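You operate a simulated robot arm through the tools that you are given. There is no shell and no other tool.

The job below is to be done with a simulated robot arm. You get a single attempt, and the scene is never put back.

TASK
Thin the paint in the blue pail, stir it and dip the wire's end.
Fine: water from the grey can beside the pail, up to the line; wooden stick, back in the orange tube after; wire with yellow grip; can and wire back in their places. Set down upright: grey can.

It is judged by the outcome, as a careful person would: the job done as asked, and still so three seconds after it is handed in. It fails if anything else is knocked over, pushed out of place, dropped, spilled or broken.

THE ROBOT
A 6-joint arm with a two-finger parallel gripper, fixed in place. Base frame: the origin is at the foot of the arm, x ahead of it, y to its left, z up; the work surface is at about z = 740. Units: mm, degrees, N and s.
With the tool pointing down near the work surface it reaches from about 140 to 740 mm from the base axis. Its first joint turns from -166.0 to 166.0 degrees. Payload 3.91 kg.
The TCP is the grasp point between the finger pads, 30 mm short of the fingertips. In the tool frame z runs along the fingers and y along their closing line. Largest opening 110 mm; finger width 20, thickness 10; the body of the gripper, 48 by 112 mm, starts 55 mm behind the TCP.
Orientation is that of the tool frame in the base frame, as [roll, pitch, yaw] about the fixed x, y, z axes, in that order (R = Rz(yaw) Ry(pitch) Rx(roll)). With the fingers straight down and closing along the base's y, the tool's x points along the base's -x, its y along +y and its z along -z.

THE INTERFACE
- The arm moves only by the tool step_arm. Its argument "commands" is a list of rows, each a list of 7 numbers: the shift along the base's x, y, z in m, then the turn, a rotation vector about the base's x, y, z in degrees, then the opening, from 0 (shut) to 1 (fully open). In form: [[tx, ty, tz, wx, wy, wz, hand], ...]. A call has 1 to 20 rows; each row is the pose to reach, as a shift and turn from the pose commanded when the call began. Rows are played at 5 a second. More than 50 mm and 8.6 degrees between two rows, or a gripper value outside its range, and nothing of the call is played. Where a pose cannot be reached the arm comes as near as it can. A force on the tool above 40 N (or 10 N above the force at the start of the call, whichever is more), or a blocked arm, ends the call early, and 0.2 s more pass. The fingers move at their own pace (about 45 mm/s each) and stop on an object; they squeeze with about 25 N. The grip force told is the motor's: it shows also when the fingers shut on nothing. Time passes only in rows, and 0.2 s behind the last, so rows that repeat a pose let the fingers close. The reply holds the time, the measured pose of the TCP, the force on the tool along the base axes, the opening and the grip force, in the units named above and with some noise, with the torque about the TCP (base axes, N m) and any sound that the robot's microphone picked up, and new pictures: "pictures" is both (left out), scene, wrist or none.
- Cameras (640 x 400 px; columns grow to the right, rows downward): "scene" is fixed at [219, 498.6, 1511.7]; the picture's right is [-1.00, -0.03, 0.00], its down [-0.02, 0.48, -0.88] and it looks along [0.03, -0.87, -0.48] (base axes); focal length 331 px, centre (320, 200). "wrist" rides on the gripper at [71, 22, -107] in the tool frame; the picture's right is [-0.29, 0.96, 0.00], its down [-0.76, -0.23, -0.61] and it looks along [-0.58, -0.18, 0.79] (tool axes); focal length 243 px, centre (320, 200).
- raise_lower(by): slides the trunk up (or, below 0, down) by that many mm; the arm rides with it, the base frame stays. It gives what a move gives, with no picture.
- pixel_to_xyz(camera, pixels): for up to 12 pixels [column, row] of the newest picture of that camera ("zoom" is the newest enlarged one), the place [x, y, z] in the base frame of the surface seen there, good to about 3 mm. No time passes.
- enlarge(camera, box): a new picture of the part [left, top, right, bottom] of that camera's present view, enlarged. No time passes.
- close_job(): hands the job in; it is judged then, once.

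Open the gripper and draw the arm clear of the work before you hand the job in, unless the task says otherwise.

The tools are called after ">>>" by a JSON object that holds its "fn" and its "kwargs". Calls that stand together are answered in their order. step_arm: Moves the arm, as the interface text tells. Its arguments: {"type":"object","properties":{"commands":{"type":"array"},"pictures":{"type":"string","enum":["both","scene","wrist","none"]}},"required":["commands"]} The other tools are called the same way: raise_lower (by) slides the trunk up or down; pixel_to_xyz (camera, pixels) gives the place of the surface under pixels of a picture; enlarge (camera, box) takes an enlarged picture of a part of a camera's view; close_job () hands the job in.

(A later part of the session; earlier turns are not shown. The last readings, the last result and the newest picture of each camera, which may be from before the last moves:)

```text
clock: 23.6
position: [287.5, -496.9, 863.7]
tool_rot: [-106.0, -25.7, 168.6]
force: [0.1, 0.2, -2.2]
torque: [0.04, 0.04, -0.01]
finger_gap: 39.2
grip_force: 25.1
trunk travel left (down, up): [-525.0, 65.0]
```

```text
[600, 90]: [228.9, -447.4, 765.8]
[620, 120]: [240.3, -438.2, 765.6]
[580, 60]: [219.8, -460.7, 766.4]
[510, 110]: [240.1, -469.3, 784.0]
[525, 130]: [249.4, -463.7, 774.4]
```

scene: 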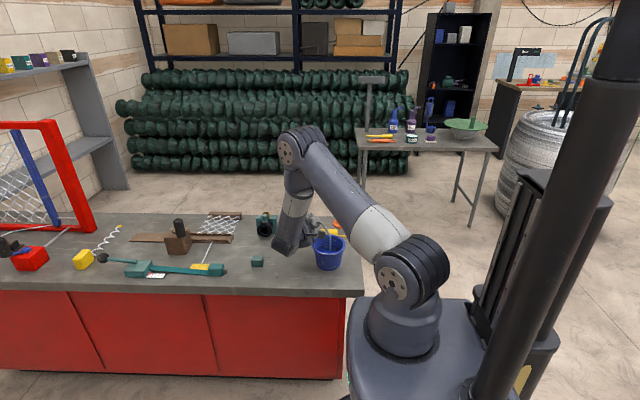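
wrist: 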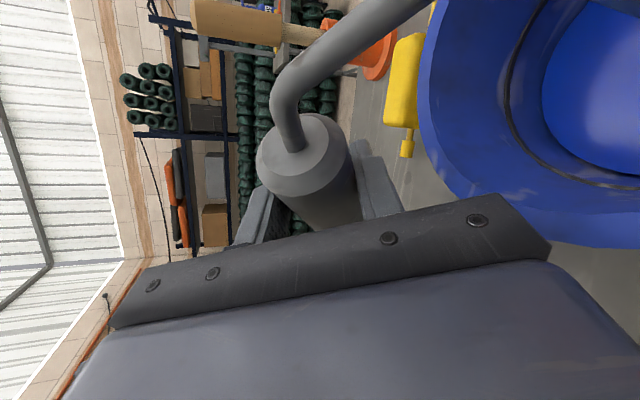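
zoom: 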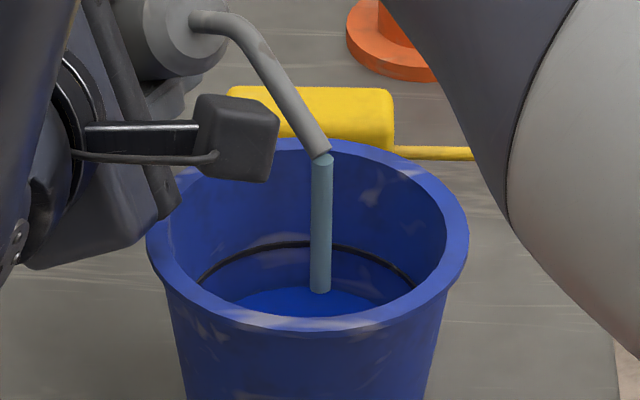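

The level reads ≈766 and the flow is gentle. I'll pour for another second and measure the rate; the line is the dark ring at (290,243) in the zoom.

>>> {"fn": "step_arm", "kwargs": {"commands": [[0, 0, 0, 0, 0, 0, 0], [0, 0, 0, 0, 0, 0, 0], [0, 0, 0, 0, 0, 0, 0], [0, 0, 0, 0, 0, 0, 0]], "pictures": "both"}}

>>> {"fn": "enlarge", "kwargs": {"camera": "scene", "box": [305, 220, 355, 262]}}

>>> {"fn": "pixel_to_xyz", "kwargs": {"camera": "wrist", "pixels": [[600, 90], [620, 120], [580, 60], [560, 100], [610, 60]]}}

>>> {"fn": "pixel_to_xyz", "kwargs": {"camera": "zoom", "pixels": [[290, 243], [230, 258], [380, 260], [270, 300], [350, 300], [290, 230]]}}

```text
clock: 24.6
position: [287.1, -496.7, 863.9]
tool_rot: [-106.0, -25.7, 168.7]
force: [-0.1, -0.5, -1.8]
torque: [0.02, 0.01, -0.02]
finger_gap: 39.3
grip_force: 24.8
trunk travel left (down, up): [-525.0, 65.0]
```

scene: 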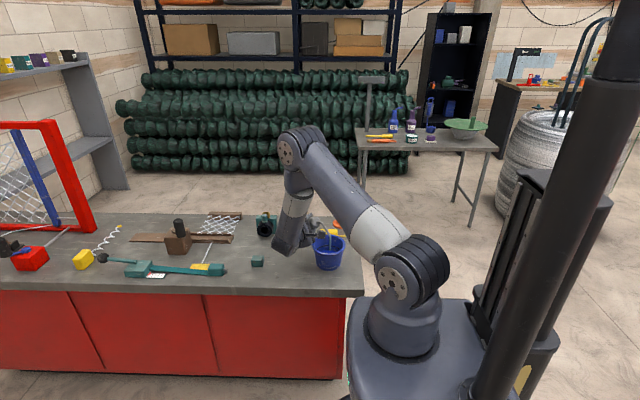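
wrist: 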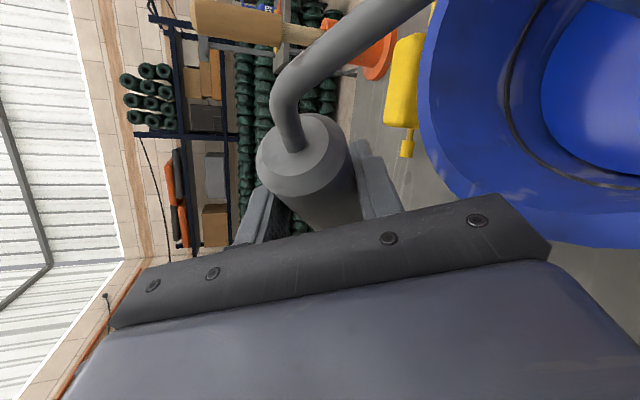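

```text
9.52 times, centred on (330, 241) of scene
```

zoom: 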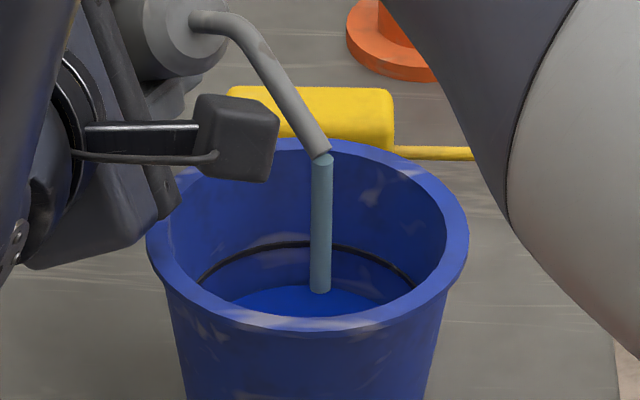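

```text
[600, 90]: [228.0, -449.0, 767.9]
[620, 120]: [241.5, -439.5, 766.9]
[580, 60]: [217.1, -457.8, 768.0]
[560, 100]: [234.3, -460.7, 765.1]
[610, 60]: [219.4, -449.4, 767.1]
```

```text
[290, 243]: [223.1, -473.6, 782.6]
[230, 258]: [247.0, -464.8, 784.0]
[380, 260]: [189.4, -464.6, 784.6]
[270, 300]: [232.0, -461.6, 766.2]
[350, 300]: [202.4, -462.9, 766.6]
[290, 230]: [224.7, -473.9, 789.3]
```

The level is ≈767, rising about 1 mm/s, and the line is at ≈784. I tilt 5° more and pour for about 2.5 s before measuring again.

>>> {"fn": "step_arm", "kwargs": {"commands": [[0, 0, 0.002, -1.8, -1.8, 0, 0], [0, 0, 0.004, -3.5, -3.5, 0, 0], [0, 0, 0.004, -3.5, -3.5, 0, 0], [0, 0, 0.004, -3.5, -3.5, 0, 0], [0, 0, 0.004, -3.5, -3.5, 0, 0], [0, 0, 0.004, -3.5, -3.5, 0, 0], [0, 0, 0.004, -3.5, -3.5, 0, 0], [0, 0, 0.004, -3.5, -3.5, 0, 0], [0, 0, 0.004, -3.5, -3.5, 0, 0], [0, 0, 0.004, -3.5, -3.5, 0, 0]], "pictures": "both"}}

>>> {"fn": "enlarge", "kwargs": {"camera": "scene", "box": [305, 220, 355, 262]}}

>>> {"fn": "pixel_to_xyz", "kwargs": {"camera": "zoom", "pixels": [[290, 243], [230, 258], [380, 260], [270, 300], [350, 300], [270, 290], [360, 290]]}}

```text
clock: 26.8
position: [287.2, -495.4, 867.8]
tool_rot: [-103.2, -21.6, 167.5]
force: [0.4, -0.1, -1.4]
torque: [0.04, 0.03, 0.01]
finger_gap: 39.1
grip_force: 25.5
trunk travel left (down, up): [-525.0, 65.0]
```

scene: 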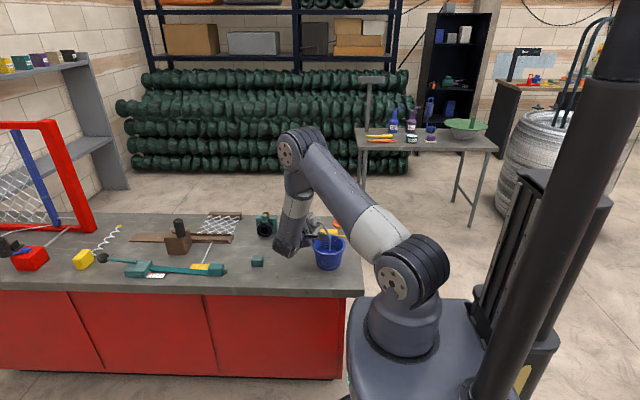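
wrist: 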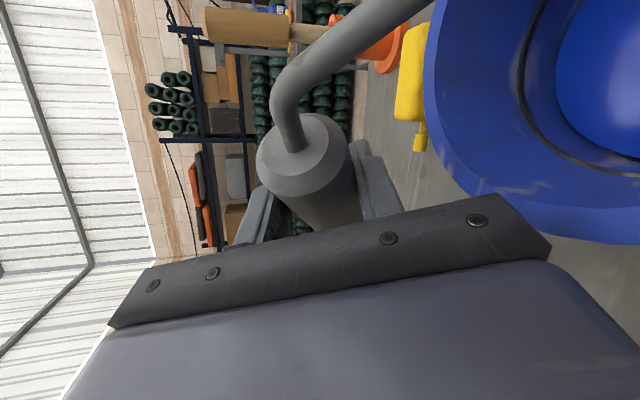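

```text
9.52 times, centred on (330, 241) of scene
```

zoom: 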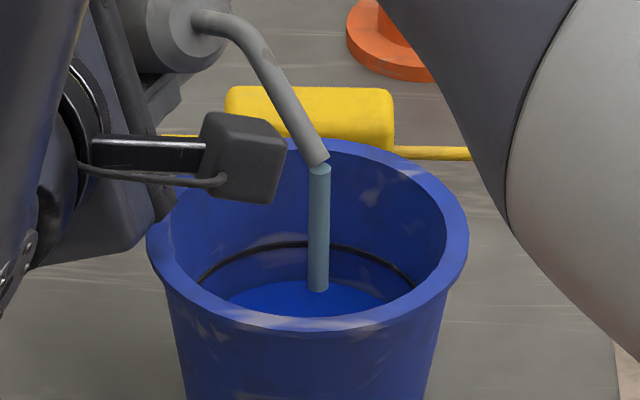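

```text
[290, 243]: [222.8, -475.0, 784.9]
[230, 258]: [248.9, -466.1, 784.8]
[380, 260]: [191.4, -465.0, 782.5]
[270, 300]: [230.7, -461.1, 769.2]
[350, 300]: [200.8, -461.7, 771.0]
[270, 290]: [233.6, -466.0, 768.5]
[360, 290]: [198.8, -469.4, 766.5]
```

The level is ≈769, rising at about 1.1 mm/s, with the stream centred. I pour for another 4 s.

>>> {"fn": "step_arm", "kwargs": {"commands": [[0, 0, 0, 0, 0, 0, 0], [0, 0, 0, 0, 0, 0, 0], [0, 0, 0, 0, 0, 0, 0], [0, 0, 0, 0, 0, 0, 0], [0, 0, 0, 0, 0, 0, 0], [0, 0, 0, 0, 0, 0, 0], [0, 0, 0, 0, 0, 0, 0], [0, 0, 0, 0, 0, 0, 0], [0, 0, 0, 0, 0, 0, 0], [0, 0, 0, 0, 0, 0, 0], [0, 0, 0, 0, 0, 0, 0], [0, 0, 0, 0, 0, 0, 0], [0, 0, 0, 0, 0, 0, 0], [0, 0, 0, 0, 0, 0, 0], [0, 0, 0, 0, 0, 0, 0], [0, 0, 0, 0, 0, 0, 0]], "pictures": "both"}}

>>> {"fn": "enlarge", "kwargs": {"camera": "scene", "box": [305, 220, 355, 262]}}

>>> {"fn": "pixel_to_xyz", "kwargs": {"camera": "zoom", "pixels": [[290, 243], [230, 258], [380, 260], [270, 300], [350, 300], [280, 280], [350, 285]]}}

```text
clock: 30.2
position: [287.6, -496.0, 868.5]
tool_rot: [-103.2, -21.7, 167.5]
force: [-1.1, 0.5, -1.5]
torque: [0.06, 0.02, 0.0]
finger_gap: 39.3
grip_force: 24.9
trunk travel left (down, up): [-525.0, 65.0]
```

scene: 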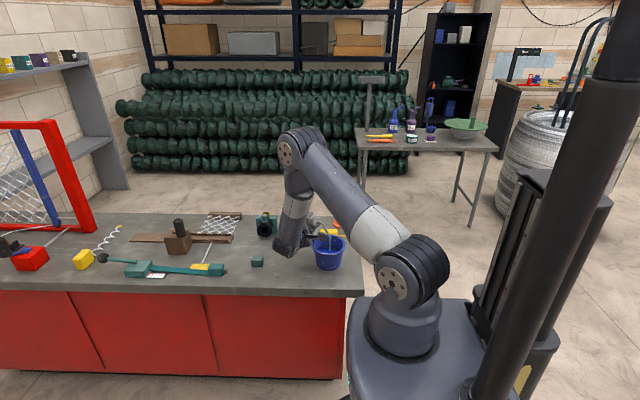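
wrist: 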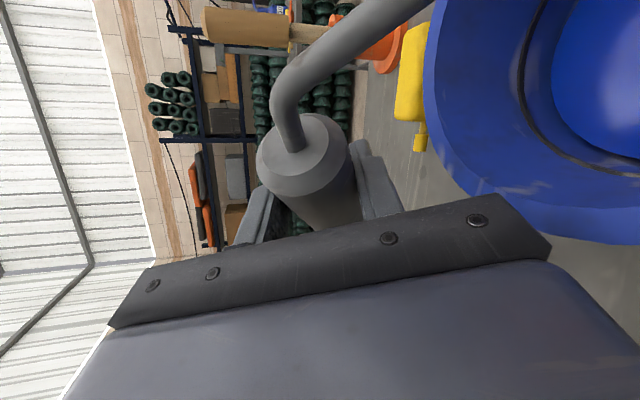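

```text
9.52 times, centred on (330, 241) of scene
```

zoom: 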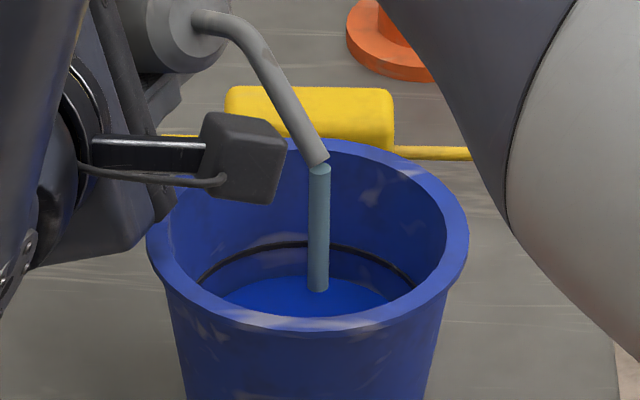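

```text
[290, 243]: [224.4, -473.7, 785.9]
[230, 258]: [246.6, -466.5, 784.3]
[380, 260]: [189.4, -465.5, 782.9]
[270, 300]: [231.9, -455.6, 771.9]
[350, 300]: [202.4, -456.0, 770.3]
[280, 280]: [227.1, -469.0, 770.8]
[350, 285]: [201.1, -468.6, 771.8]
```

The level is ≈771 and the flow has slowed as the can drains. I tilt about 8° more, raising slightly, and pour 2.5 s.

>>> {"fn": "step_arm", "kwargs": {"commands": [[0, 0, 0.003, -2.8, -2.8, 0, 0], [0, 0, 0.006, -5.6, -5.6, 0, 0], [0, 0, 0.006, -5.6, -5.6, 0, 0], [0, 0, 0.006, -5.6, -5.6, 0, 0], [0, 0, 0.006, -5.6, -5.6, 0, 0], [0, 0, 0.006, -5.6, -5.6, 0, 0], [0, 0, 0.006, -5.6, -5.6, 0, 0], [0, 0, 0.006, -5.6, -5.6, 0, 0], [0, 0, 0.006, -5.6, -5.6, 0, 0], [0, 0, 0.006, -5.6, -5.6, 0, 0], [0, 0, 0.006, -5.6, -5.6, 0, 0]], "pictures": "both"}}

>>> {"fn": "enlarge", "kwargs": {"camera": "scene", "box": [305, 220, 355, 262]}}

>>> {"fn": "pixel_to_xyz", "kwargs": {"camera": "zoom", "pixels": [[270, 300], [350, 300], [280, 280], [350, 285], [260, 290], [370, 290]]}}

```text
clock: 32.6
position: [285.9, -497.2, 873.9]
tool_rot: [-98.8, -14.9, 166.1]
force: [-0.6, 0.3, -1.1]
torque: [0.02, 0.0, 0.01]
finger_gap: 39.1
grip_force: 25.3
trunk travel left (down, up): [-525.0, 65.0]
```

scene: 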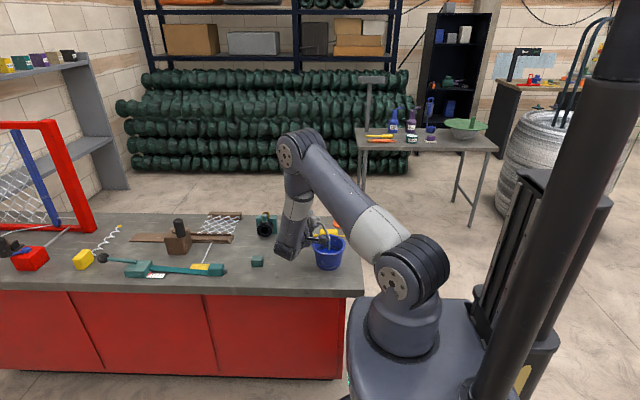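
wrist: 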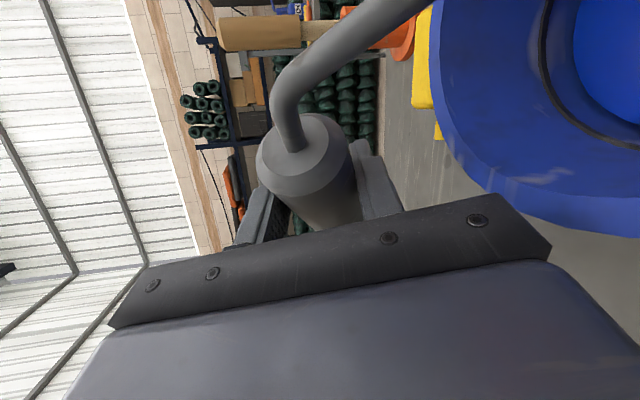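

```text
9.52 times, centred on (330, 241) of scene
```

zoom: 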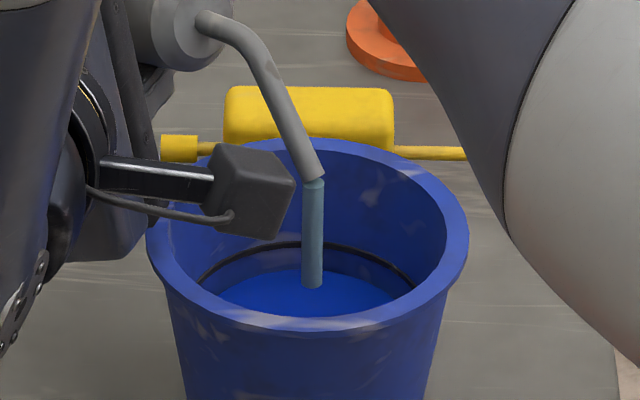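

```text
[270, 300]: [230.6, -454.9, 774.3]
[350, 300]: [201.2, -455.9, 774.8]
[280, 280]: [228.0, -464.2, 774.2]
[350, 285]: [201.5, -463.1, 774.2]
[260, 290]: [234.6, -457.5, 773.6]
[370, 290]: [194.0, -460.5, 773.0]
```

The level is ≈774 and rising about 1.2 mm/s. I hold for 3 s more, and check the wrist camera body's clearance over the rim.

>>> {"fn": "step_arm", "kwargs": {"commands": [[0, 0, 0, 0, 0, 0, 0], [0, 0, 0, 0, 0, 0, 0], [0, 0, 0, 0, 0, 0, 0], [0, 0, 0, 0, 0, 0, 0], [0, 0, 0, 0, 0, 0, 0], [0, 0, 0, 0, 0, 0, 0], [0, 0, 0, 0, 0, 0, 0], [0, 0, 0, 0, 0, 0, 0], [0, 0, 0, 0, 0, 0, 0], [0, 0, 0, 0, 0, 0, 0], [0, 0, 0, 0, 0, 0, 0], [0, 0, 0, 0, 0, 0, 0]], "pictures": "scene"}}

>>> {"fn": "enlarge", "kwargs": {"camera": "scene", "box": [305, 220, 355, 262]}}

>>> {"fn": "pixel_to_xyz", "kwargs": {"camera": "zoom", "pixels": [[270, 300], [350, 300], [280, 280], [350, 285], [260, 290], [370, 290], [260, 230], [250, 210], [285, 195], [230, 160]]}}

```text
clock: 35.2
position: [287.2, -495.9, 874.5]
tool_rot: [-98.8, -14.9, 166.1]
force: [-0.5, 0.1, -1.5]
torque: [0.04, -0.02, -0.01]
finger_gap: 39.2
grip_force: 24.9
trunk travel left (down, up): [-525.0, 65.0]
```

scene: 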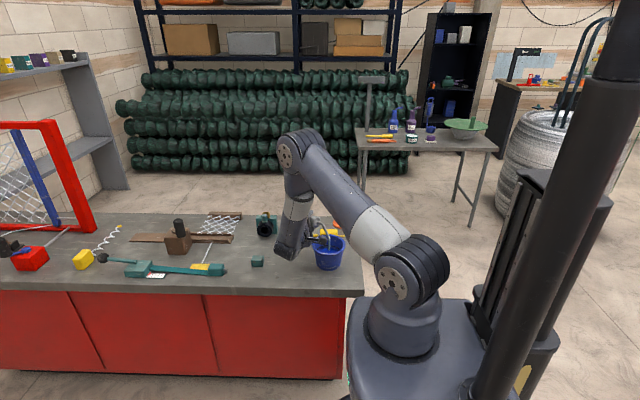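

```text
9.52 times, centred on (330, 241) of scene
```

zoom: 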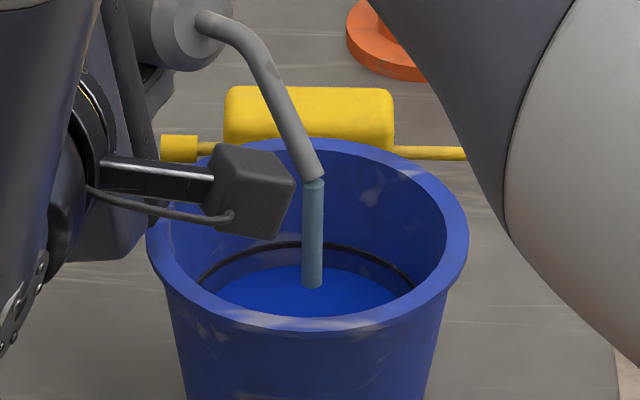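

```text
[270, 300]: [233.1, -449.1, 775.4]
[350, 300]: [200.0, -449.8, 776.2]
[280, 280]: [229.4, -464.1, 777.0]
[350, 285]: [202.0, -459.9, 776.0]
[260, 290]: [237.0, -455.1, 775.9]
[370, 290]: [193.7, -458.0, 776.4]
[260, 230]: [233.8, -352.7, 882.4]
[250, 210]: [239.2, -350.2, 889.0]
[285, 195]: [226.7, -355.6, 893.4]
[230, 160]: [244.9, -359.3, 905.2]
```

The level is ≈776 and the wrist camera body has ample clearance (z≥880). I tilt about 7° more and pour 3 s.

>>> {"fn": "step_arm", "kwargs": {"commands": [[0, 0, 0.004, -2.5, -2.5, 0, 0], [0, 0, 0.008, -5, -5, 0, 0], [0, 0, 0.008, -5, -5, 0, 0], [0, 0, 0.008, -5, -5, 0, 0], [0, 0, 0.008, -5, -5, 0, 0], [0, 0, 0.008, -5, -5, 0, 0], [0, 0, 0.008, -5, -5, 0, 0], [0, 0, 0.008, -5, -5, 0, 0], [0, 0, 0.008, -5, -5, 0, 0], [0, 0, 0.008, -5, -5, 0, 0], [0, 0, 0.008, -5, -5, 0, 0], [0, 0, 0.008, -5, -5, 0, 0], [0, 0, 0.008, -5, -5, 0, 0]], "pictures": "scene"}}

>>> {"fn": "enlarge", "kwargs": {"camera": "scene", "box": [305, 220, 355, 262]}}

>>> {"fn": "pixel_to_xyz", "kwargs": {"camera": "zoom", "pixels": [[270, 300], [350, 300], [280, 280], [350, 285], [260, 290], [370, 290], [340, 270]]}}

```text
clock: 38.0
position: [286.8, -496.7, 882.7]
tool_rot: [-95.1, -8.7, 165.3]
force: [-1.4, -0.6, -1.6]
torque: [0.02, 0.02, 0.01]
finger_gap: 39.1
grip_force: 24.7
trunk travel left (down, up): [-525.0, 65.0]
```

scene: 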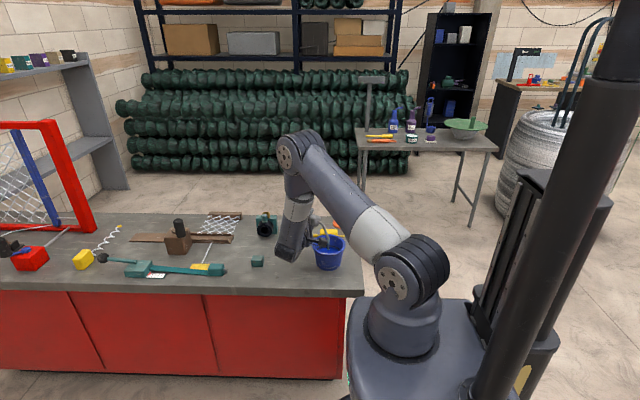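

```text
9.52 times, centred on (330, 241) of scene
```

zoom: 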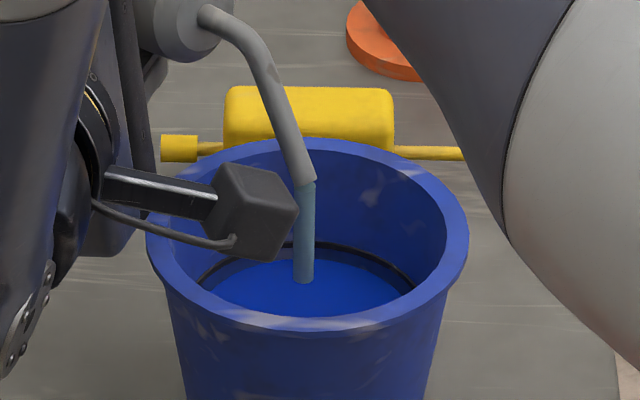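

```text
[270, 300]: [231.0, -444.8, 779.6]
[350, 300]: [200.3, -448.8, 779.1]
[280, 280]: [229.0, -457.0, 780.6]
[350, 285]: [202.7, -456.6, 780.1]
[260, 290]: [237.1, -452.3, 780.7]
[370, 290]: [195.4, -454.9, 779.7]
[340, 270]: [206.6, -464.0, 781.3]
```

The level is ≈780 against the line at ≈784. I pour about 1.2 s more and measure closely.

>>> {"fn": "step_arm", "kwargs": {"commands": [[0, 0, 0, 0, 0, 0, 0], [0, 0, 0, 0, 0, 0, 0], [0, 0, 0, 0, 0, 0, 0], [0, 0, 0, 0, 0, 0, 0], [0, 0, 0, 0, 0, 0, 0]], "pictures": "scene"}}

>>> {"fn": "enlarge", "kwargs": {"camera": "scene", "box": [312, 232, 346, 256]}}

>>> {"fn": "pixel_to_xyz", "kwargs": {"camera": "scene", "pixels": [[325, 249], [333, 249], [322, 250], [335, 247], [331, 246], [337, 249], [330, 251]]}}

```text
clock: 39.2
position: [287.6, -496.3, 882.7]
tool_rot: [-95.2, -8.9, 165.3]
force: [0.1, -0.2, -1.7]
torque: [0.04, 0.04, 0.01]
finger_gap: 39.1
grip_force: 25.4
trunk travel left (down, up): [-525.0, 65.0]
```

scene: 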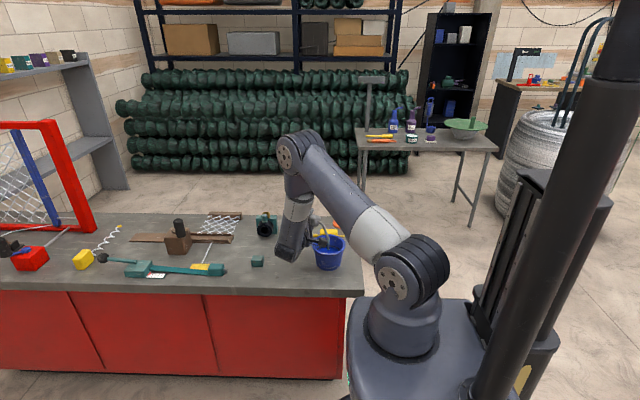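

```text
16.00 times, centred on (329, 244) of scene
```

zoom: 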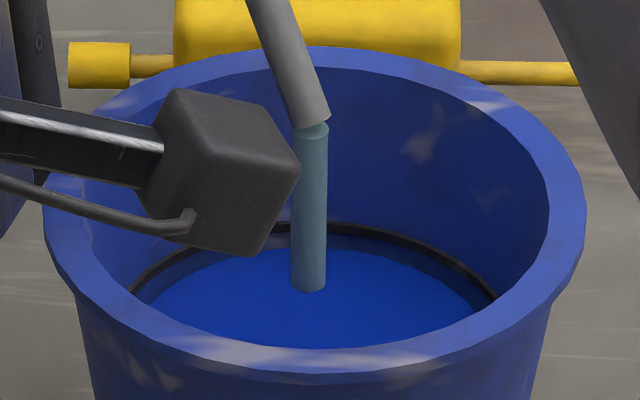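

```text
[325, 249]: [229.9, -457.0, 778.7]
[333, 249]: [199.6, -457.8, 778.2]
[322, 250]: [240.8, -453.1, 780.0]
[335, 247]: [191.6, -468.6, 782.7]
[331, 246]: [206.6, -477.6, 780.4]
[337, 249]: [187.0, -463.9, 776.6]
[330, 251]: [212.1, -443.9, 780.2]
```

In this closer view the paint edge (370,250) is still about 4-5 mm below the dark ring (370,230). I keep pouring about 2.2 s.

>>> {"fn": "step_arm", "kwargs": {"commands": [[0, 0, 0, 0, 0, 0, 0], [0, 0, 0, 0, 0, 0, 0], [0, 0, 0, 0, 0, 0, 0], [0, 0, 0, 0, 0, 0, 0], [0, 0, 0, 0, 0, 0, 0], [0, 0, 0, 0, 0, 0, 0], [0, 0, 0, 0, 0, 0, 0], [0, 0, 0, 0, 0, 0, 0], [0, 0, 0, 0, 0, 0, 0]], "pictures": "scene"}}

>>> {"fn": "enlarge", "kwargs": {"camera": "scene", "box": [312, 232, 346, 256]}}

>>> {"fn": "pixel_to_xyz", "kwargs": {"camera": "scene", "pixels": [[325, 249], [333, 249], [322, 250], [335, 250], [337, 251], [330, 251]]}}

```text
clock: 41.2
position: [287.4, -496.1, 881.8]
tool_rot: [-95.1, -8.8, 165.2]
force: [-0.6, -0.5, -2.3]
torque: [0.02, 0.05, 0.0]
finger_gap: 39.2
grip_force: 24.6
trunk travel left (down, up): [-525.0, 65.0]
```

scene: 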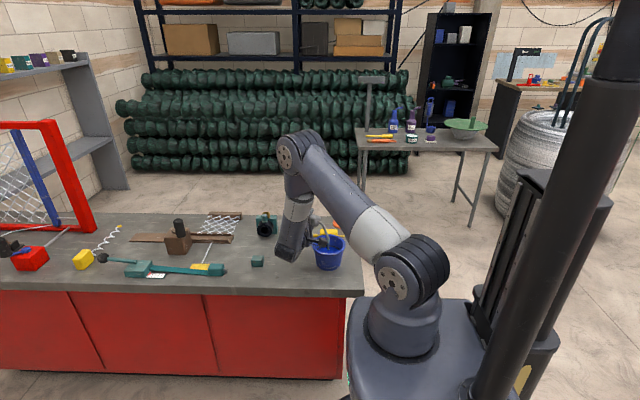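

```text
16.00 times, centred on (329, 244) of scene
```

zoom: 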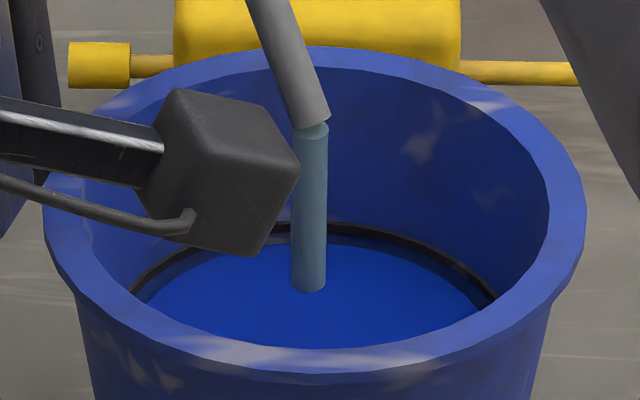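

```text
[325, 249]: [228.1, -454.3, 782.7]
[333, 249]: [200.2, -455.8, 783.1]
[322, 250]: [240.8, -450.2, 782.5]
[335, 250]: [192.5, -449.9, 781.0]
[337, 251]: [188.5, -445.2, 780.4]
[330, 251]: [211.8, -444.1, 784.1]
```

The level is ≈782 and the paint edge is just under the ring, about 2 mm to go. I pour one more second and then look.

>>> {"fn": "step_arm", "kwargs": {"commands": [[0, 0, 0, 0, 0, 0, 0], [0, 0, 0, 0, 0, 0, 0], [0, 0, 0, 0, 0, 0, 0], [0, 0, 0, 0, 0, 0, 0]], "pictures": "scene"}}

>>> {"fn": "enlarge", "kwargs": {"camera": "scene", "box": [312, 232, 346, 256]}}

>>> {"fn": "pixel_to_xyz", "kwargs": {"camera": "scene", "pixels": [[325, 249], [333, 249], [322, 250], [335, 250], [337, 251], [330, 251]]}}

```text
clock: 42.2
position: [286.4, -496.5, 883.2]
tool_rot: [-95.1, -8.8, 165.3]
force: [-0.2, 0.3, -1.6]
torque: [0.0, -0.01, -0.01]
finger_gap: 39.1
grip_force: 25.1
trunk travel left (down, up): [-525.0, 65.0]
```

scene: 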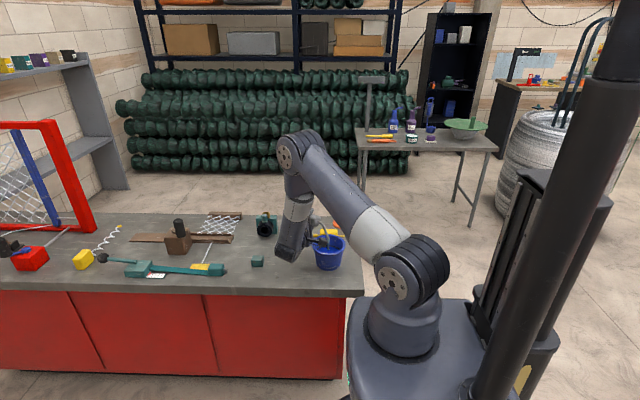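

```text
16.00 times, centred on (329, 244) of scene
```

zoom: 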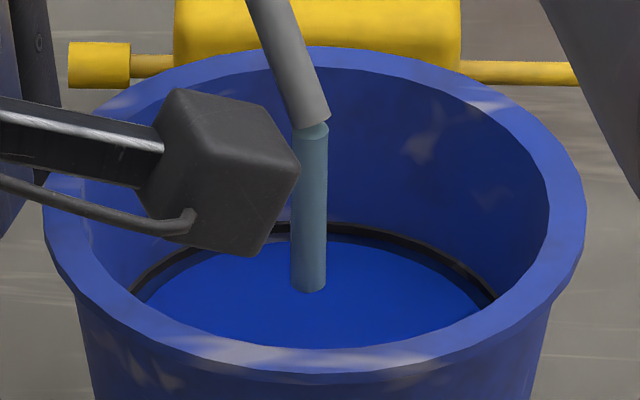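

```text
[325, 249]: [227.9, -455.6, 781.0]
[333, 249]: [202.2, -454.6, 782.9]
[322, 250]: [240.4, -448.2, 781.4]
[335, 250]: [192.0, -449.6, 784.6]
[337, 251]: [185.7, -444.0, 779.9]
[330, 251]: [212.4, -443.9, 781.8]
```

The paint edge (370,239) nearly touches the lower side of the ring. I pour about 1.4 s more.

>>> {"fn": "step_arm", "kwargs": {"commands": [[0, 0, 0, 0, 0, 0, 0], [0, 0, 0, 0, 0, 0, 0], [0, 0, 0, 0, 0, 0, 0], [0, 0, 0, 0, 0, 0, 0], [0, 0, 0, 0, 0, 0, 0], [0, 0, 0, 0, 0, 0, 0]], "pictures": "scene"}}

>>> {"fn": "enlarge", "kwargs": {"camera": "scene", "box": [312, 232, 346, 256]}}

>>> {"fn": "pixel_to_xyz", "kwargs": {"camera": "scene", "pixels": [[325, 249], [333, 249], [322, 250], [335, 250], [337, 251], [330, 251]]}}

```text
clock: 43.6
position: [286.9, -496.7, 882.1]
tool_rot: [-95.1, -8.9, 165.3]
force: [-0.2, 0.0, -2.6]
torque: [0.01, 0.02, 0.02]
finger_gap: 39.2
grip_force: 24.9
trunk travel left (down, up): [-525.0, 65.0]
```

scene: 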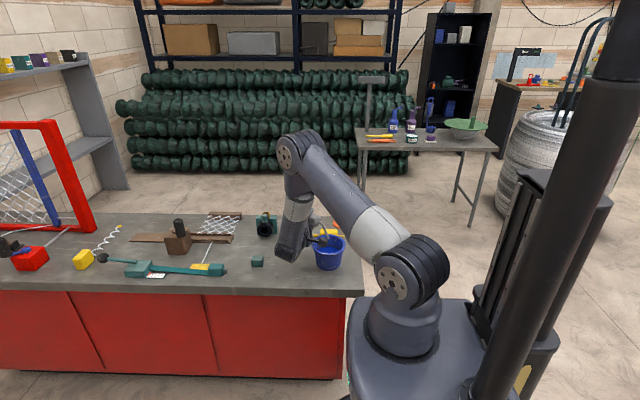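

```text
16.00 times, centred on (329, 244) of scene
```

zoom: 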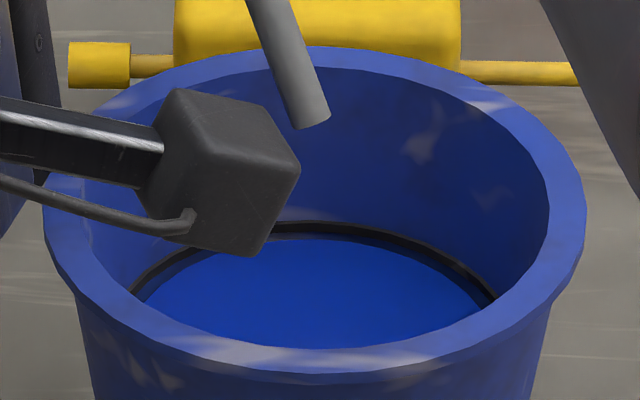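

```text
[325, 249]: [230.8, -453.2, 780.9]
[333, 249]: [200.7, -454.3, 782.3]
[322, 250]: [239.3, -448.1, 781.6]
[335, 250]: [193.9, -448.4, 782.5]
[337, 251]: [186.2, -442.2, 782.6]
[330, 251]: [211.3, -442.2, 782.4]
```

The flow stopped by itself at this tilt, with the paint just at the lower edge of the ring. I tilt 3° more for a little top-up.

>>> {"fn": "step_arm", "kwargs": {"commands": [[0, 0, 0.002, -2.1, -2.1, 0, 0], [0, 0, 0.002, -2.1, -2.1, 0, 0], [0, 0, 0.002, -2.1, -2.1, 0, 0]], "pictures": "scene"}}

>>> {"fn": "enlarge", "kwargs": {"camera": "scene", "box": [312, 232, 346, 256]}}

```text
clock: 44.4
position: [286.4, -496.3, 884.3]
tool_rot: [-93.7, -6.3, 165.1]
force: [-0.3, 0.5, -1.8]
torque: [0.04, -0.01, 0.0]
finger_gap: 39.2
grip_force: 25.2
trunk travel left (down, up): [-525.0, 65.0]
```

scene: 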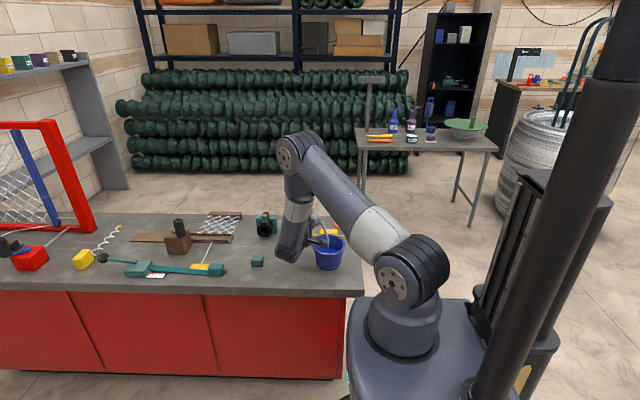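

```text
16.00 times, centred on (329, 244) of scene
```

zoom: 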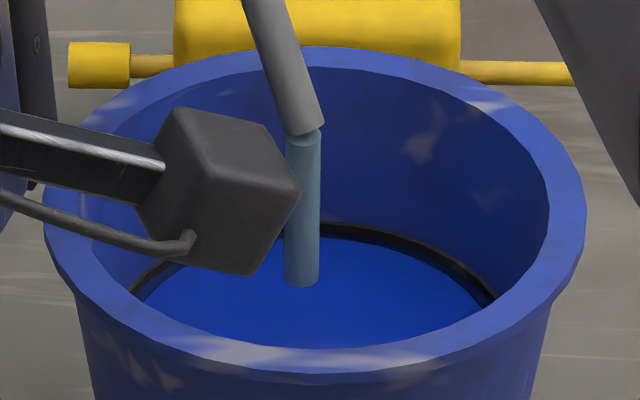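

Water is flowing again. I hold about one second and re-check.

>>> {"fn": "step_arm", "kwargs": {"commands": [[0, 0, 0, 0, 0, 0, 0], [0, 0, 0, 0, 0, 0, 0], [0, 0, 0, 0, 0, 0, 0], [0, 0, 0, 0, 0, 0, 0]], "pictures": "scene"}}

>>> {"fn": "enlarge", "kwargs": {"camera": "scene", "box": [312, 232, 346, 256]}}

>>> {"fn": "pixel_to_xyz", "kwargs": {"camera": "scene", "pixels": [[325, 249], [333, 249], [322, 250], [335, 250], [337, 251], [330, 251], [331, 246]]}}

```text
clock: 45.4
position: [286.4, -497.0, 885.0]
tool_rot: [-93.6, -6.2, 165.1]
force: [0.8, -0.1, -2.2]
torque: [0.04, 0.01, -0.01]
finger_gap: 39.2
grip_force: 24.8
trunk travel left (down, up): [-525.0, 65.0]
```

scene: 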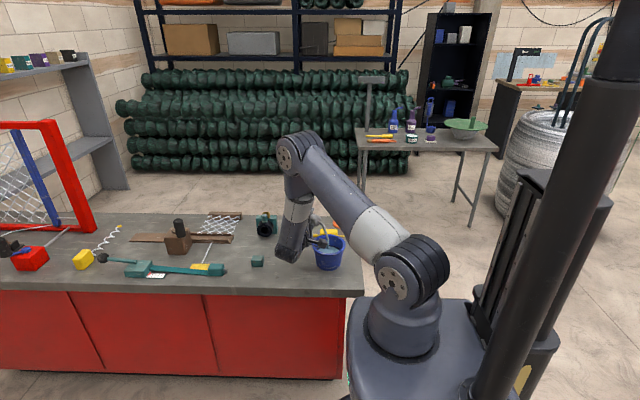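

```text
16.00 times, centred on (329, 244) of scene
```

zoom: 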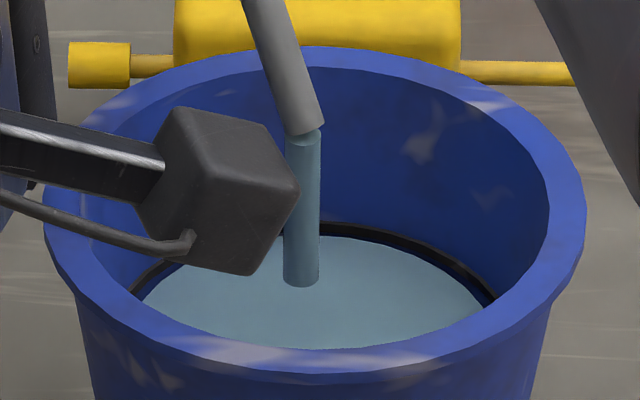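

```text
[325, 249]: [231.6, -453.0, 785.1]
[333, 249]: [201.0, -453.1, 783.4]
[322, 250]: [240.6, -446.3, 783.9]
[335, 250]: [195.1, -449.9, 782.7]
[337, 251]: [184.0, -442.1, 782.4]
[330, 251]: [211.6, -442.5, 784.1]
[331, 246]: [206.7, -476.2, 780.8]
```

The surface has turned pale (water on top) and its edge now sits at the ring, with depth ≈784. I stop by untilting fully, keeping the spout over the pail.

>>> {"fn": "step_arm", "kwargs": {"commands": [[0, 0, 0, 6, 6, 0, 0], [0, 0, 0, 12, 12, 0, 0], [0, 0, 0, 18, 18, 0, 0], [0, 0, 0, 24, 24, 0, 0], [0, 0, 0, 30, 30, 0, 0], [0, 0, 0.005, 36, 36, 0, 0], [0, 0, 0.01, 42, 42, 0, 0], [0, 0, 0.02, 48, 48, 0, 0], [0, 0, 0.03, 53.6, 53.6, 0, 0], [0, 0, 0.036, 58.6, 58.6, 0, 0], [0, 0, 0.036, 58.6, 58.6, 0, 0]], "pictures": "both"}}

>>> {"fn": "enlarge", "kwargs": {"camera": "scene", "box": [312, 232, 346, 256]}}

>>> {"fn": "pixel_to_xyz", "kwargs": {"camera": "scene", "pixels": [[325, 249], [333, 249], [322, 250], [335, 250], [337, 251], [330, 251], [331, 246]]}}

```text
clock: 47.8
position: [288.6, -496.5, 920.8]
tool_rot: [179.8, -59.9, -134.9]
force: [1.1, 0.8, -1.9]
torque: [0.01, 0.03, 0.0]
finger_gap: 39.2
grip_force: 24.9
trunk travel left (down, up): [-525.0, 65.0]
```

scene: 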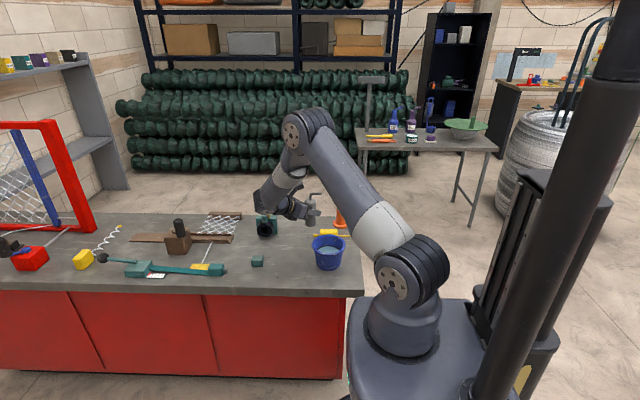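
wrist: 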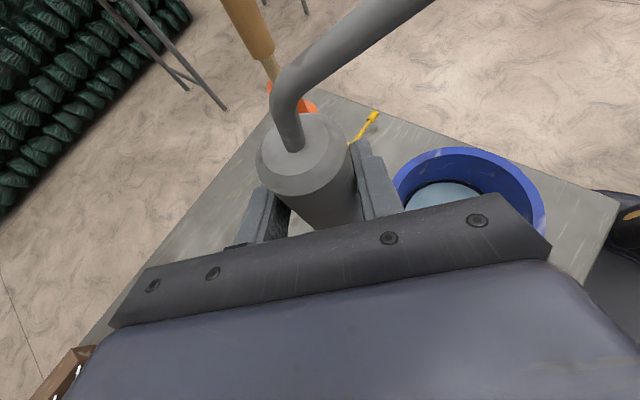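

```text
16.00 times, centred on (329, 244) of scene
```

zoom: 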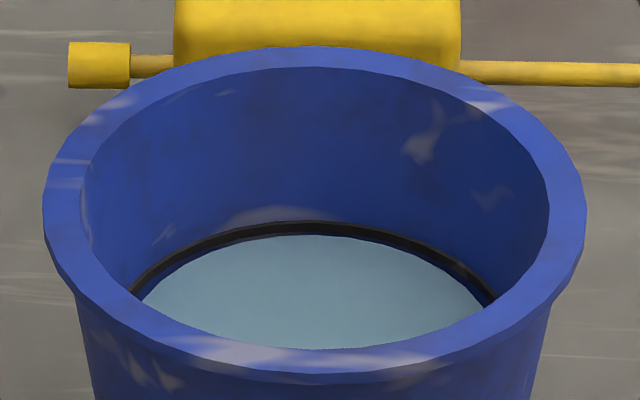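

```text
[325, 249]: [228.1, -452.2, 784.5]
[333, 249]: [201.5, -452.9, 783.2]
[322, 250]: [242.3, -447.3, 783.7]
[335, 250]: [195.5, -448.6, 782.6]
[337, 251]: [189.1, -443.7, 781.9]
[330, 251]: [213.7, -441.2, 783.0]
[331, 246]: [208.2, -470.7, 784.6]
```

The surface sits at ≈783, at the lower edge of the ring (paint edge row 235 against ring rows 222-236). A top-up of about 1 mm would put it squarely on the line, so I tilt back down to 85° with a short hold.

>>> {"fn": "step_arm", "kwargs": {"commands": [[0, 0, -0.01, -6, -6, 0, 0], [0, 0, -0.02, -12, -12, 0, 0], [0, 0, -0.03, -18, -18, 0, 0], [0, 0, -0.035, -24, -24, 0, 0], [0, 0, -0.035, -30, -30, 0, 0], [0, 0, -0.035, -36, -36, 0, 0], [0, 0, -0.035, -42, -42, 0, 0], [0, 0, -0.035, -48, -48, 0, 0], [0, 0, -0.034, -53.6, -53.6, 0, 0], [0, 0, -0.034, -57, -57, 0, 0], [0, 0, -0.034, -60, -60, 0, 0]], "pictures": "scene"}}

>>> {"fn": "enlarge", "kwargs": {"camera": "scene", "box": [312, 232, 346, 256]}}

```text
clock: 50.2
position: [285.9, -497.0, 885.5]
tool_rot: [-92.5, -4.3, 165.0]
force: [0.5, 0.4, -0.9]
torque: [0.05, 0.06, 0.02]
finger_gap: 39.3
grip_force: 24.6
trunk travel left (down, up): [-525.0, 65.0]
```

scene: 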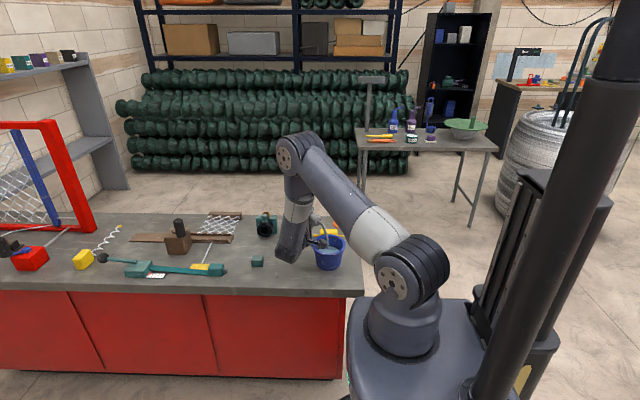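

```text
16.00 times, centred on (329, 244) of scene
```

zoom: 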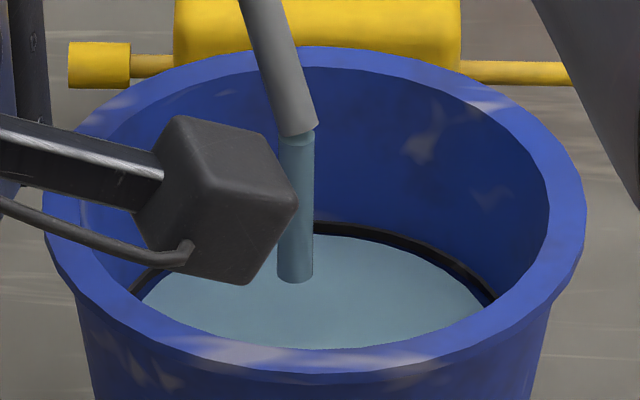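

Flow has resumed, so I hold about 0.8 s more and check against the ring.

>>> {"fn": "step_arm", "kwargs": {"commands": [[0, 0, 0, 0, 0, 0, 0], [0, 0, 0, 0, 0, 0, 0], [0, 0, 0, 0, 0, 0, 0]], "pictures": "scene"}}

>>> {"fn": "enlarge", "kwargs": {"camera": "scene", "box": [312, 232, 346, 256]}}

```text
clock: 51.0
position: [286.2, -496.7, 886.0]
tool_rot: [-92.7, -4.6, 165.0]
force: [0.4, 0.1, -1.3]
torque: [0.08, 0.05, 0.02]
finger_gap: 39.1
grip_force: 24.7
trunk travel left (down, up): [-525.0, 65.0]
```

scene: 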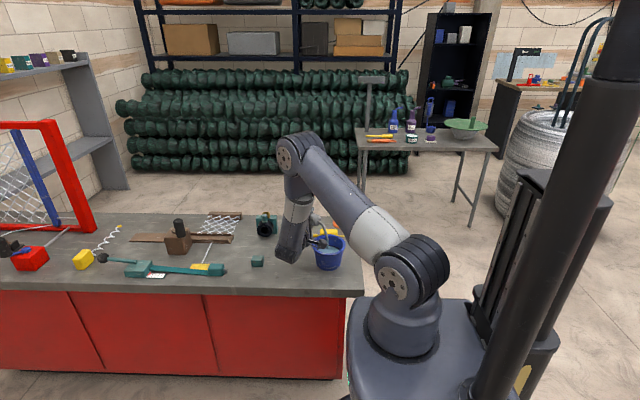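

```text
16.00 times, centred on (329, 244) of scene
```

zoom: 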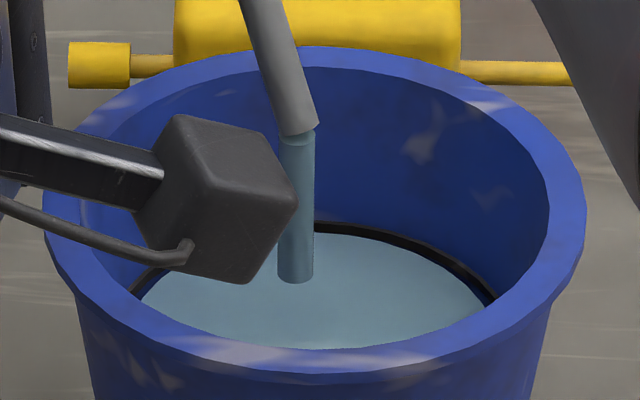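

The edge is creeping up into the ring band. I hold 0.4 s more and then untilt fully.

>>> {"fn": "step_arm", "kwargs": {"commands": [[0, 0, 0, 0, 0, 0, 0], [0, 0, 0, 0, 0, 0, 0], [0, 0, 0, 6, 6, 0, 0], [0, 0, 0, 12, 12, 0, 0], [0, 0, 0, 18, 18, 0, 0], [0, 0, 0, 24, 24, 0, 0], [0, 0, 0, 30, 30, 0, 0], [0, 0, 0.005, 36, 36, 0, 0], [0, 0, 0.01, 42, 42, 0, 0], [0, 0, 0.02, 48, 48, 0, 0], [0, 0, 0.03, 54, 54, 0, 0], [0, 0, 0.034, 60, 60, 0, 0], [0, 0, 0.034, 60, 60, 0, 0]], "pictures": "both"}}

>>> {"fn": "enlarge", "kwargs": {"camera": "scene", "box": [312, 232, 346, 256]}}

>>> {"fn": "pixel_to_xyz", "kwargs": {"camera": "scene", "pixels": [[325, 249], [333, 249], [322, 250], [335, 250], [337, 251], [330, 251], [331, 247.5]]}}

```text
clock: 53.8
position: [286.1, -497.0, 920.2]
tool_rot: [179.7, -60.0, -134.8]
force: [-0.7, -0.5, -2.6]
torque: [0.02, -0.02, 0.02]
finger_gap: 39.2
grip_force: 24.8
trunk travel left (down, up): [-525.0, 65.0]
```

scene: 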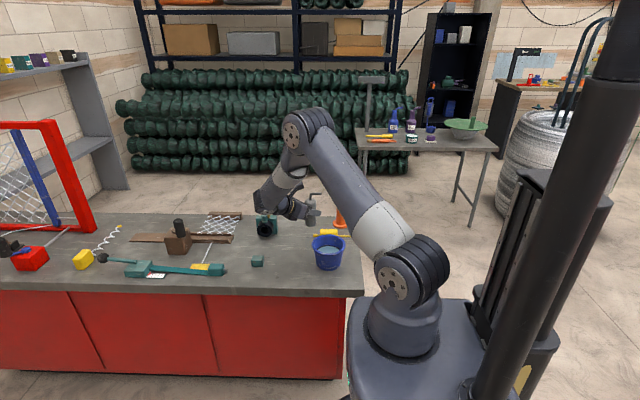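
wrist: 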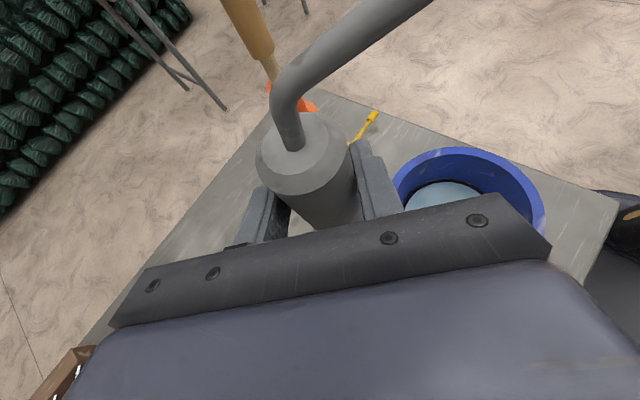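

```text
16.00 times, centred on (329, 244) of scene
```

zoom: 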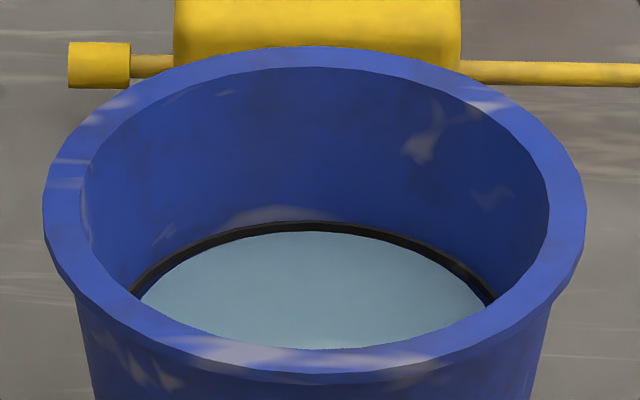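

```text
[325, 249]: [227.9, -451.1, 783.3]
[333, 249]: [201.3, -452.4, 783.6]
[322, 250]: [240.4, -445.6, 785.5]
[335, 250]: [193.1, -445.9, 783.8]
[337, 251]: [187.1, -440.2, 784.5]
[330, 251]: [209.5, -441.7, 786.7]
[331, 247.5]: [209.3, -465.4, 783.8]
```

The ring is now half covered and depth reads ≈784.5, so the paint is on the line. I carry the can back: first yaw +45° and move over its place at height.

>>> {"fn": "step_arm", "kwargs": {"commands": [[0.0148, -0.0057, 0, 0, 0, 7.5, 0], [0.0297, -0.0113, 0, 0, 0, 15, 0], [0.0445, -0.017, 0, 0, 0, 22.5, 0], [0.0593, -0.0227, 0, 0, 0, 30, 0], [0.0742, -0.0283, 0, 0, 0, 37.5, 0], [0.089, -0.034, 0, 0, 0, 45, 0], [0.089, -0.034, 0, 0, 0, 45, 0], [0.089, -0.034, -0.04, 0, 0, 45, 0], [0.089, -0.034, -0.08, 0, 0, 45, 0], [0.089, -0.034, -0.105, 0, 0, 45, 0], [0.089, -0.034, -0.105, 0, 0, 45, 0]], "pictures": "both"}}

```text
clock: 56.2
position: [377.1, -530.7, 814.8]
tool_rot: [-180.0, -60.0, -89.8]
force: [-0.4, 0.1, -0.9]
torque: [-0.01, 0.01, -0.01]
finger_gap: 39.5
grip_force: 25.4
trunk travel left (down, up): [-525.0, 65.0]
```

scene: 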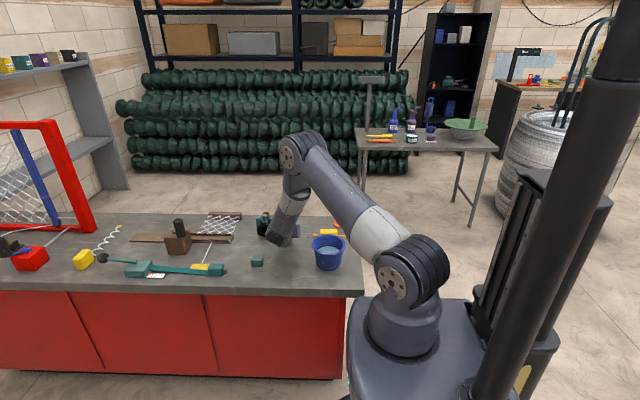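
wrist: 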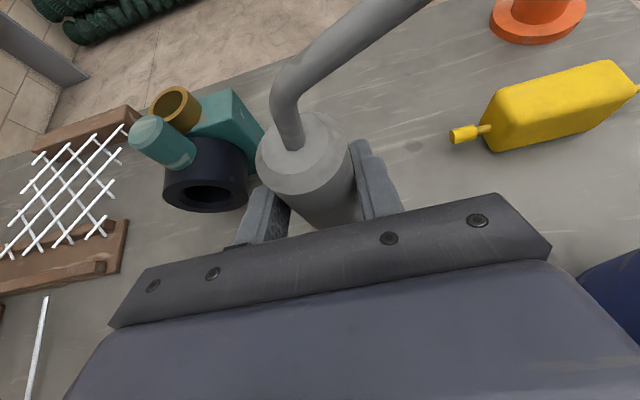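

The can is about 14 mm above the table over its original spot. I lower it gently in small steps and watch the force.

>>> {"fn": "step_arm", "kwargs": {"commands": [[0, 0, -0.005, 0, 0, 0, 0], [0, 0, -0.009, 0, 0, 0, 0], [0, 0, -0.012, 0, 0, 0, 0], [0, 0, -0.0135, 0, 0, 0, 0], [0, 0, -0.0135, 0, 0, 0, 0]], "pictures": "wrist"}}

```text
clock: 57.4
position: [377.2, -530.8, 800.7]
tool_rot: [179.9, -60.0, -90.0]
force: [-0.9, 0.3, -1.7]
torque: [0.0, 0.02, 0.02]
finger_gap: 39.2
grip_force: 24.7
trunk travel left (down, up): [-525.0, 65.0]
```

wrist: 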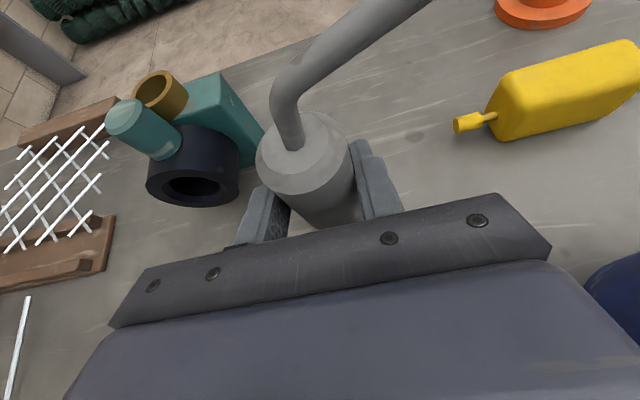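

No contact yet at z=800.7. I continue down in half-millimetre steps.

>>> {"fn": "step_arm", "kwargs": {"commands": [[0, 0, -0.0005, 0, 0, 0, 0], [0, 0, -0.001, 0, 0, 0, 0], [0, 0, -0.0015, 0, 0, 0, 0], [0, 0, -0.0015, 0, 0, 0, 0]], "pictures": "none"}}

```text
clock: 58.4
position: [377.3, -529.9, 801.2]
tool_rot: [-180.0, -60.1, -90.0]
force: [0.2, 1.3, 3.3]
torque: [0.1, -0.01, 0.01]
finger_gap: 39.2
grip_force: 25.1
trunk travel left (down, up): [-525.0, 65.0]
```

The force turned to +3 N, so the can is standing on the table. I open the fingers and then back out along the tool axis.

>>> {"fn": "step_arm", "kwargs": {"commands": [[0, 0, 0.0005, 0, 0, 0, 0.4], [0, 0, 0.0005, 0, 0, 0, 0.55], [0, 0, 0.0005, 0, 0, 0, 0.58], [0, 0, 0.0005, 0, 0, 0, 0.58], [0, 0.026, 0.015, 0, 0, 0, 0.58], [0, 0.052, 0.03, 0, 0, 0, 0.58], [0, 0.078, 0.045, 0, 0, 0, 0.58], [0, 0.104, 0.06, 0, 0, 0, 0.58], [0, 0.13, 0.1, 0, 0, 0, 0.58], [0, 0.13, 0.1, 0, 0, 0, 0.58]], "pictures": "both"}}

```text
clock: 60.6
position: [376.1, -400.2, 900.7]
tool_rot: [179.9, -60.1, -89.9]
force: [-0.5, -1.1, -0.1]
torque: [0.02, 0.02, 0.02]
finger_gap: 63.8
grip_force: 0.1
trunk travel left (down, up): [-525.0, 65.0]
```

scene: 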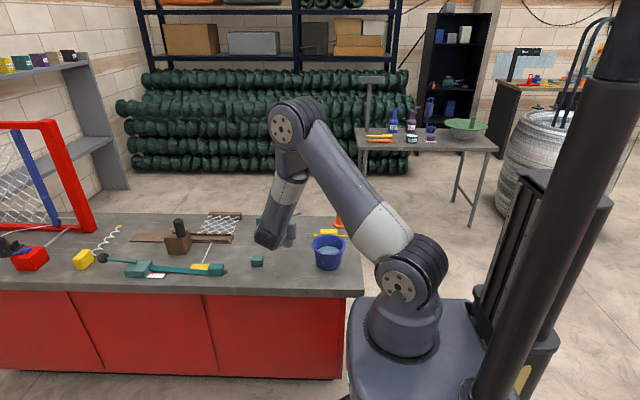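
wrist: 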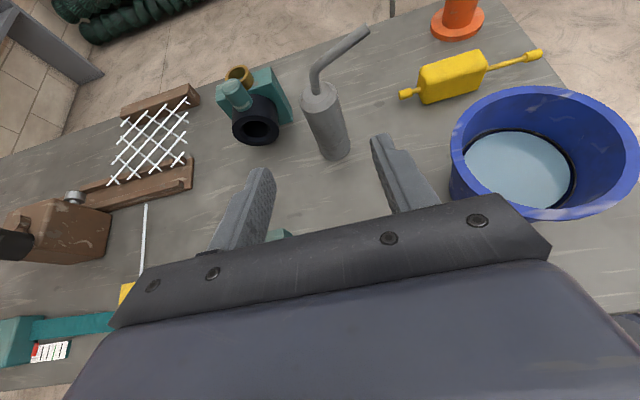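

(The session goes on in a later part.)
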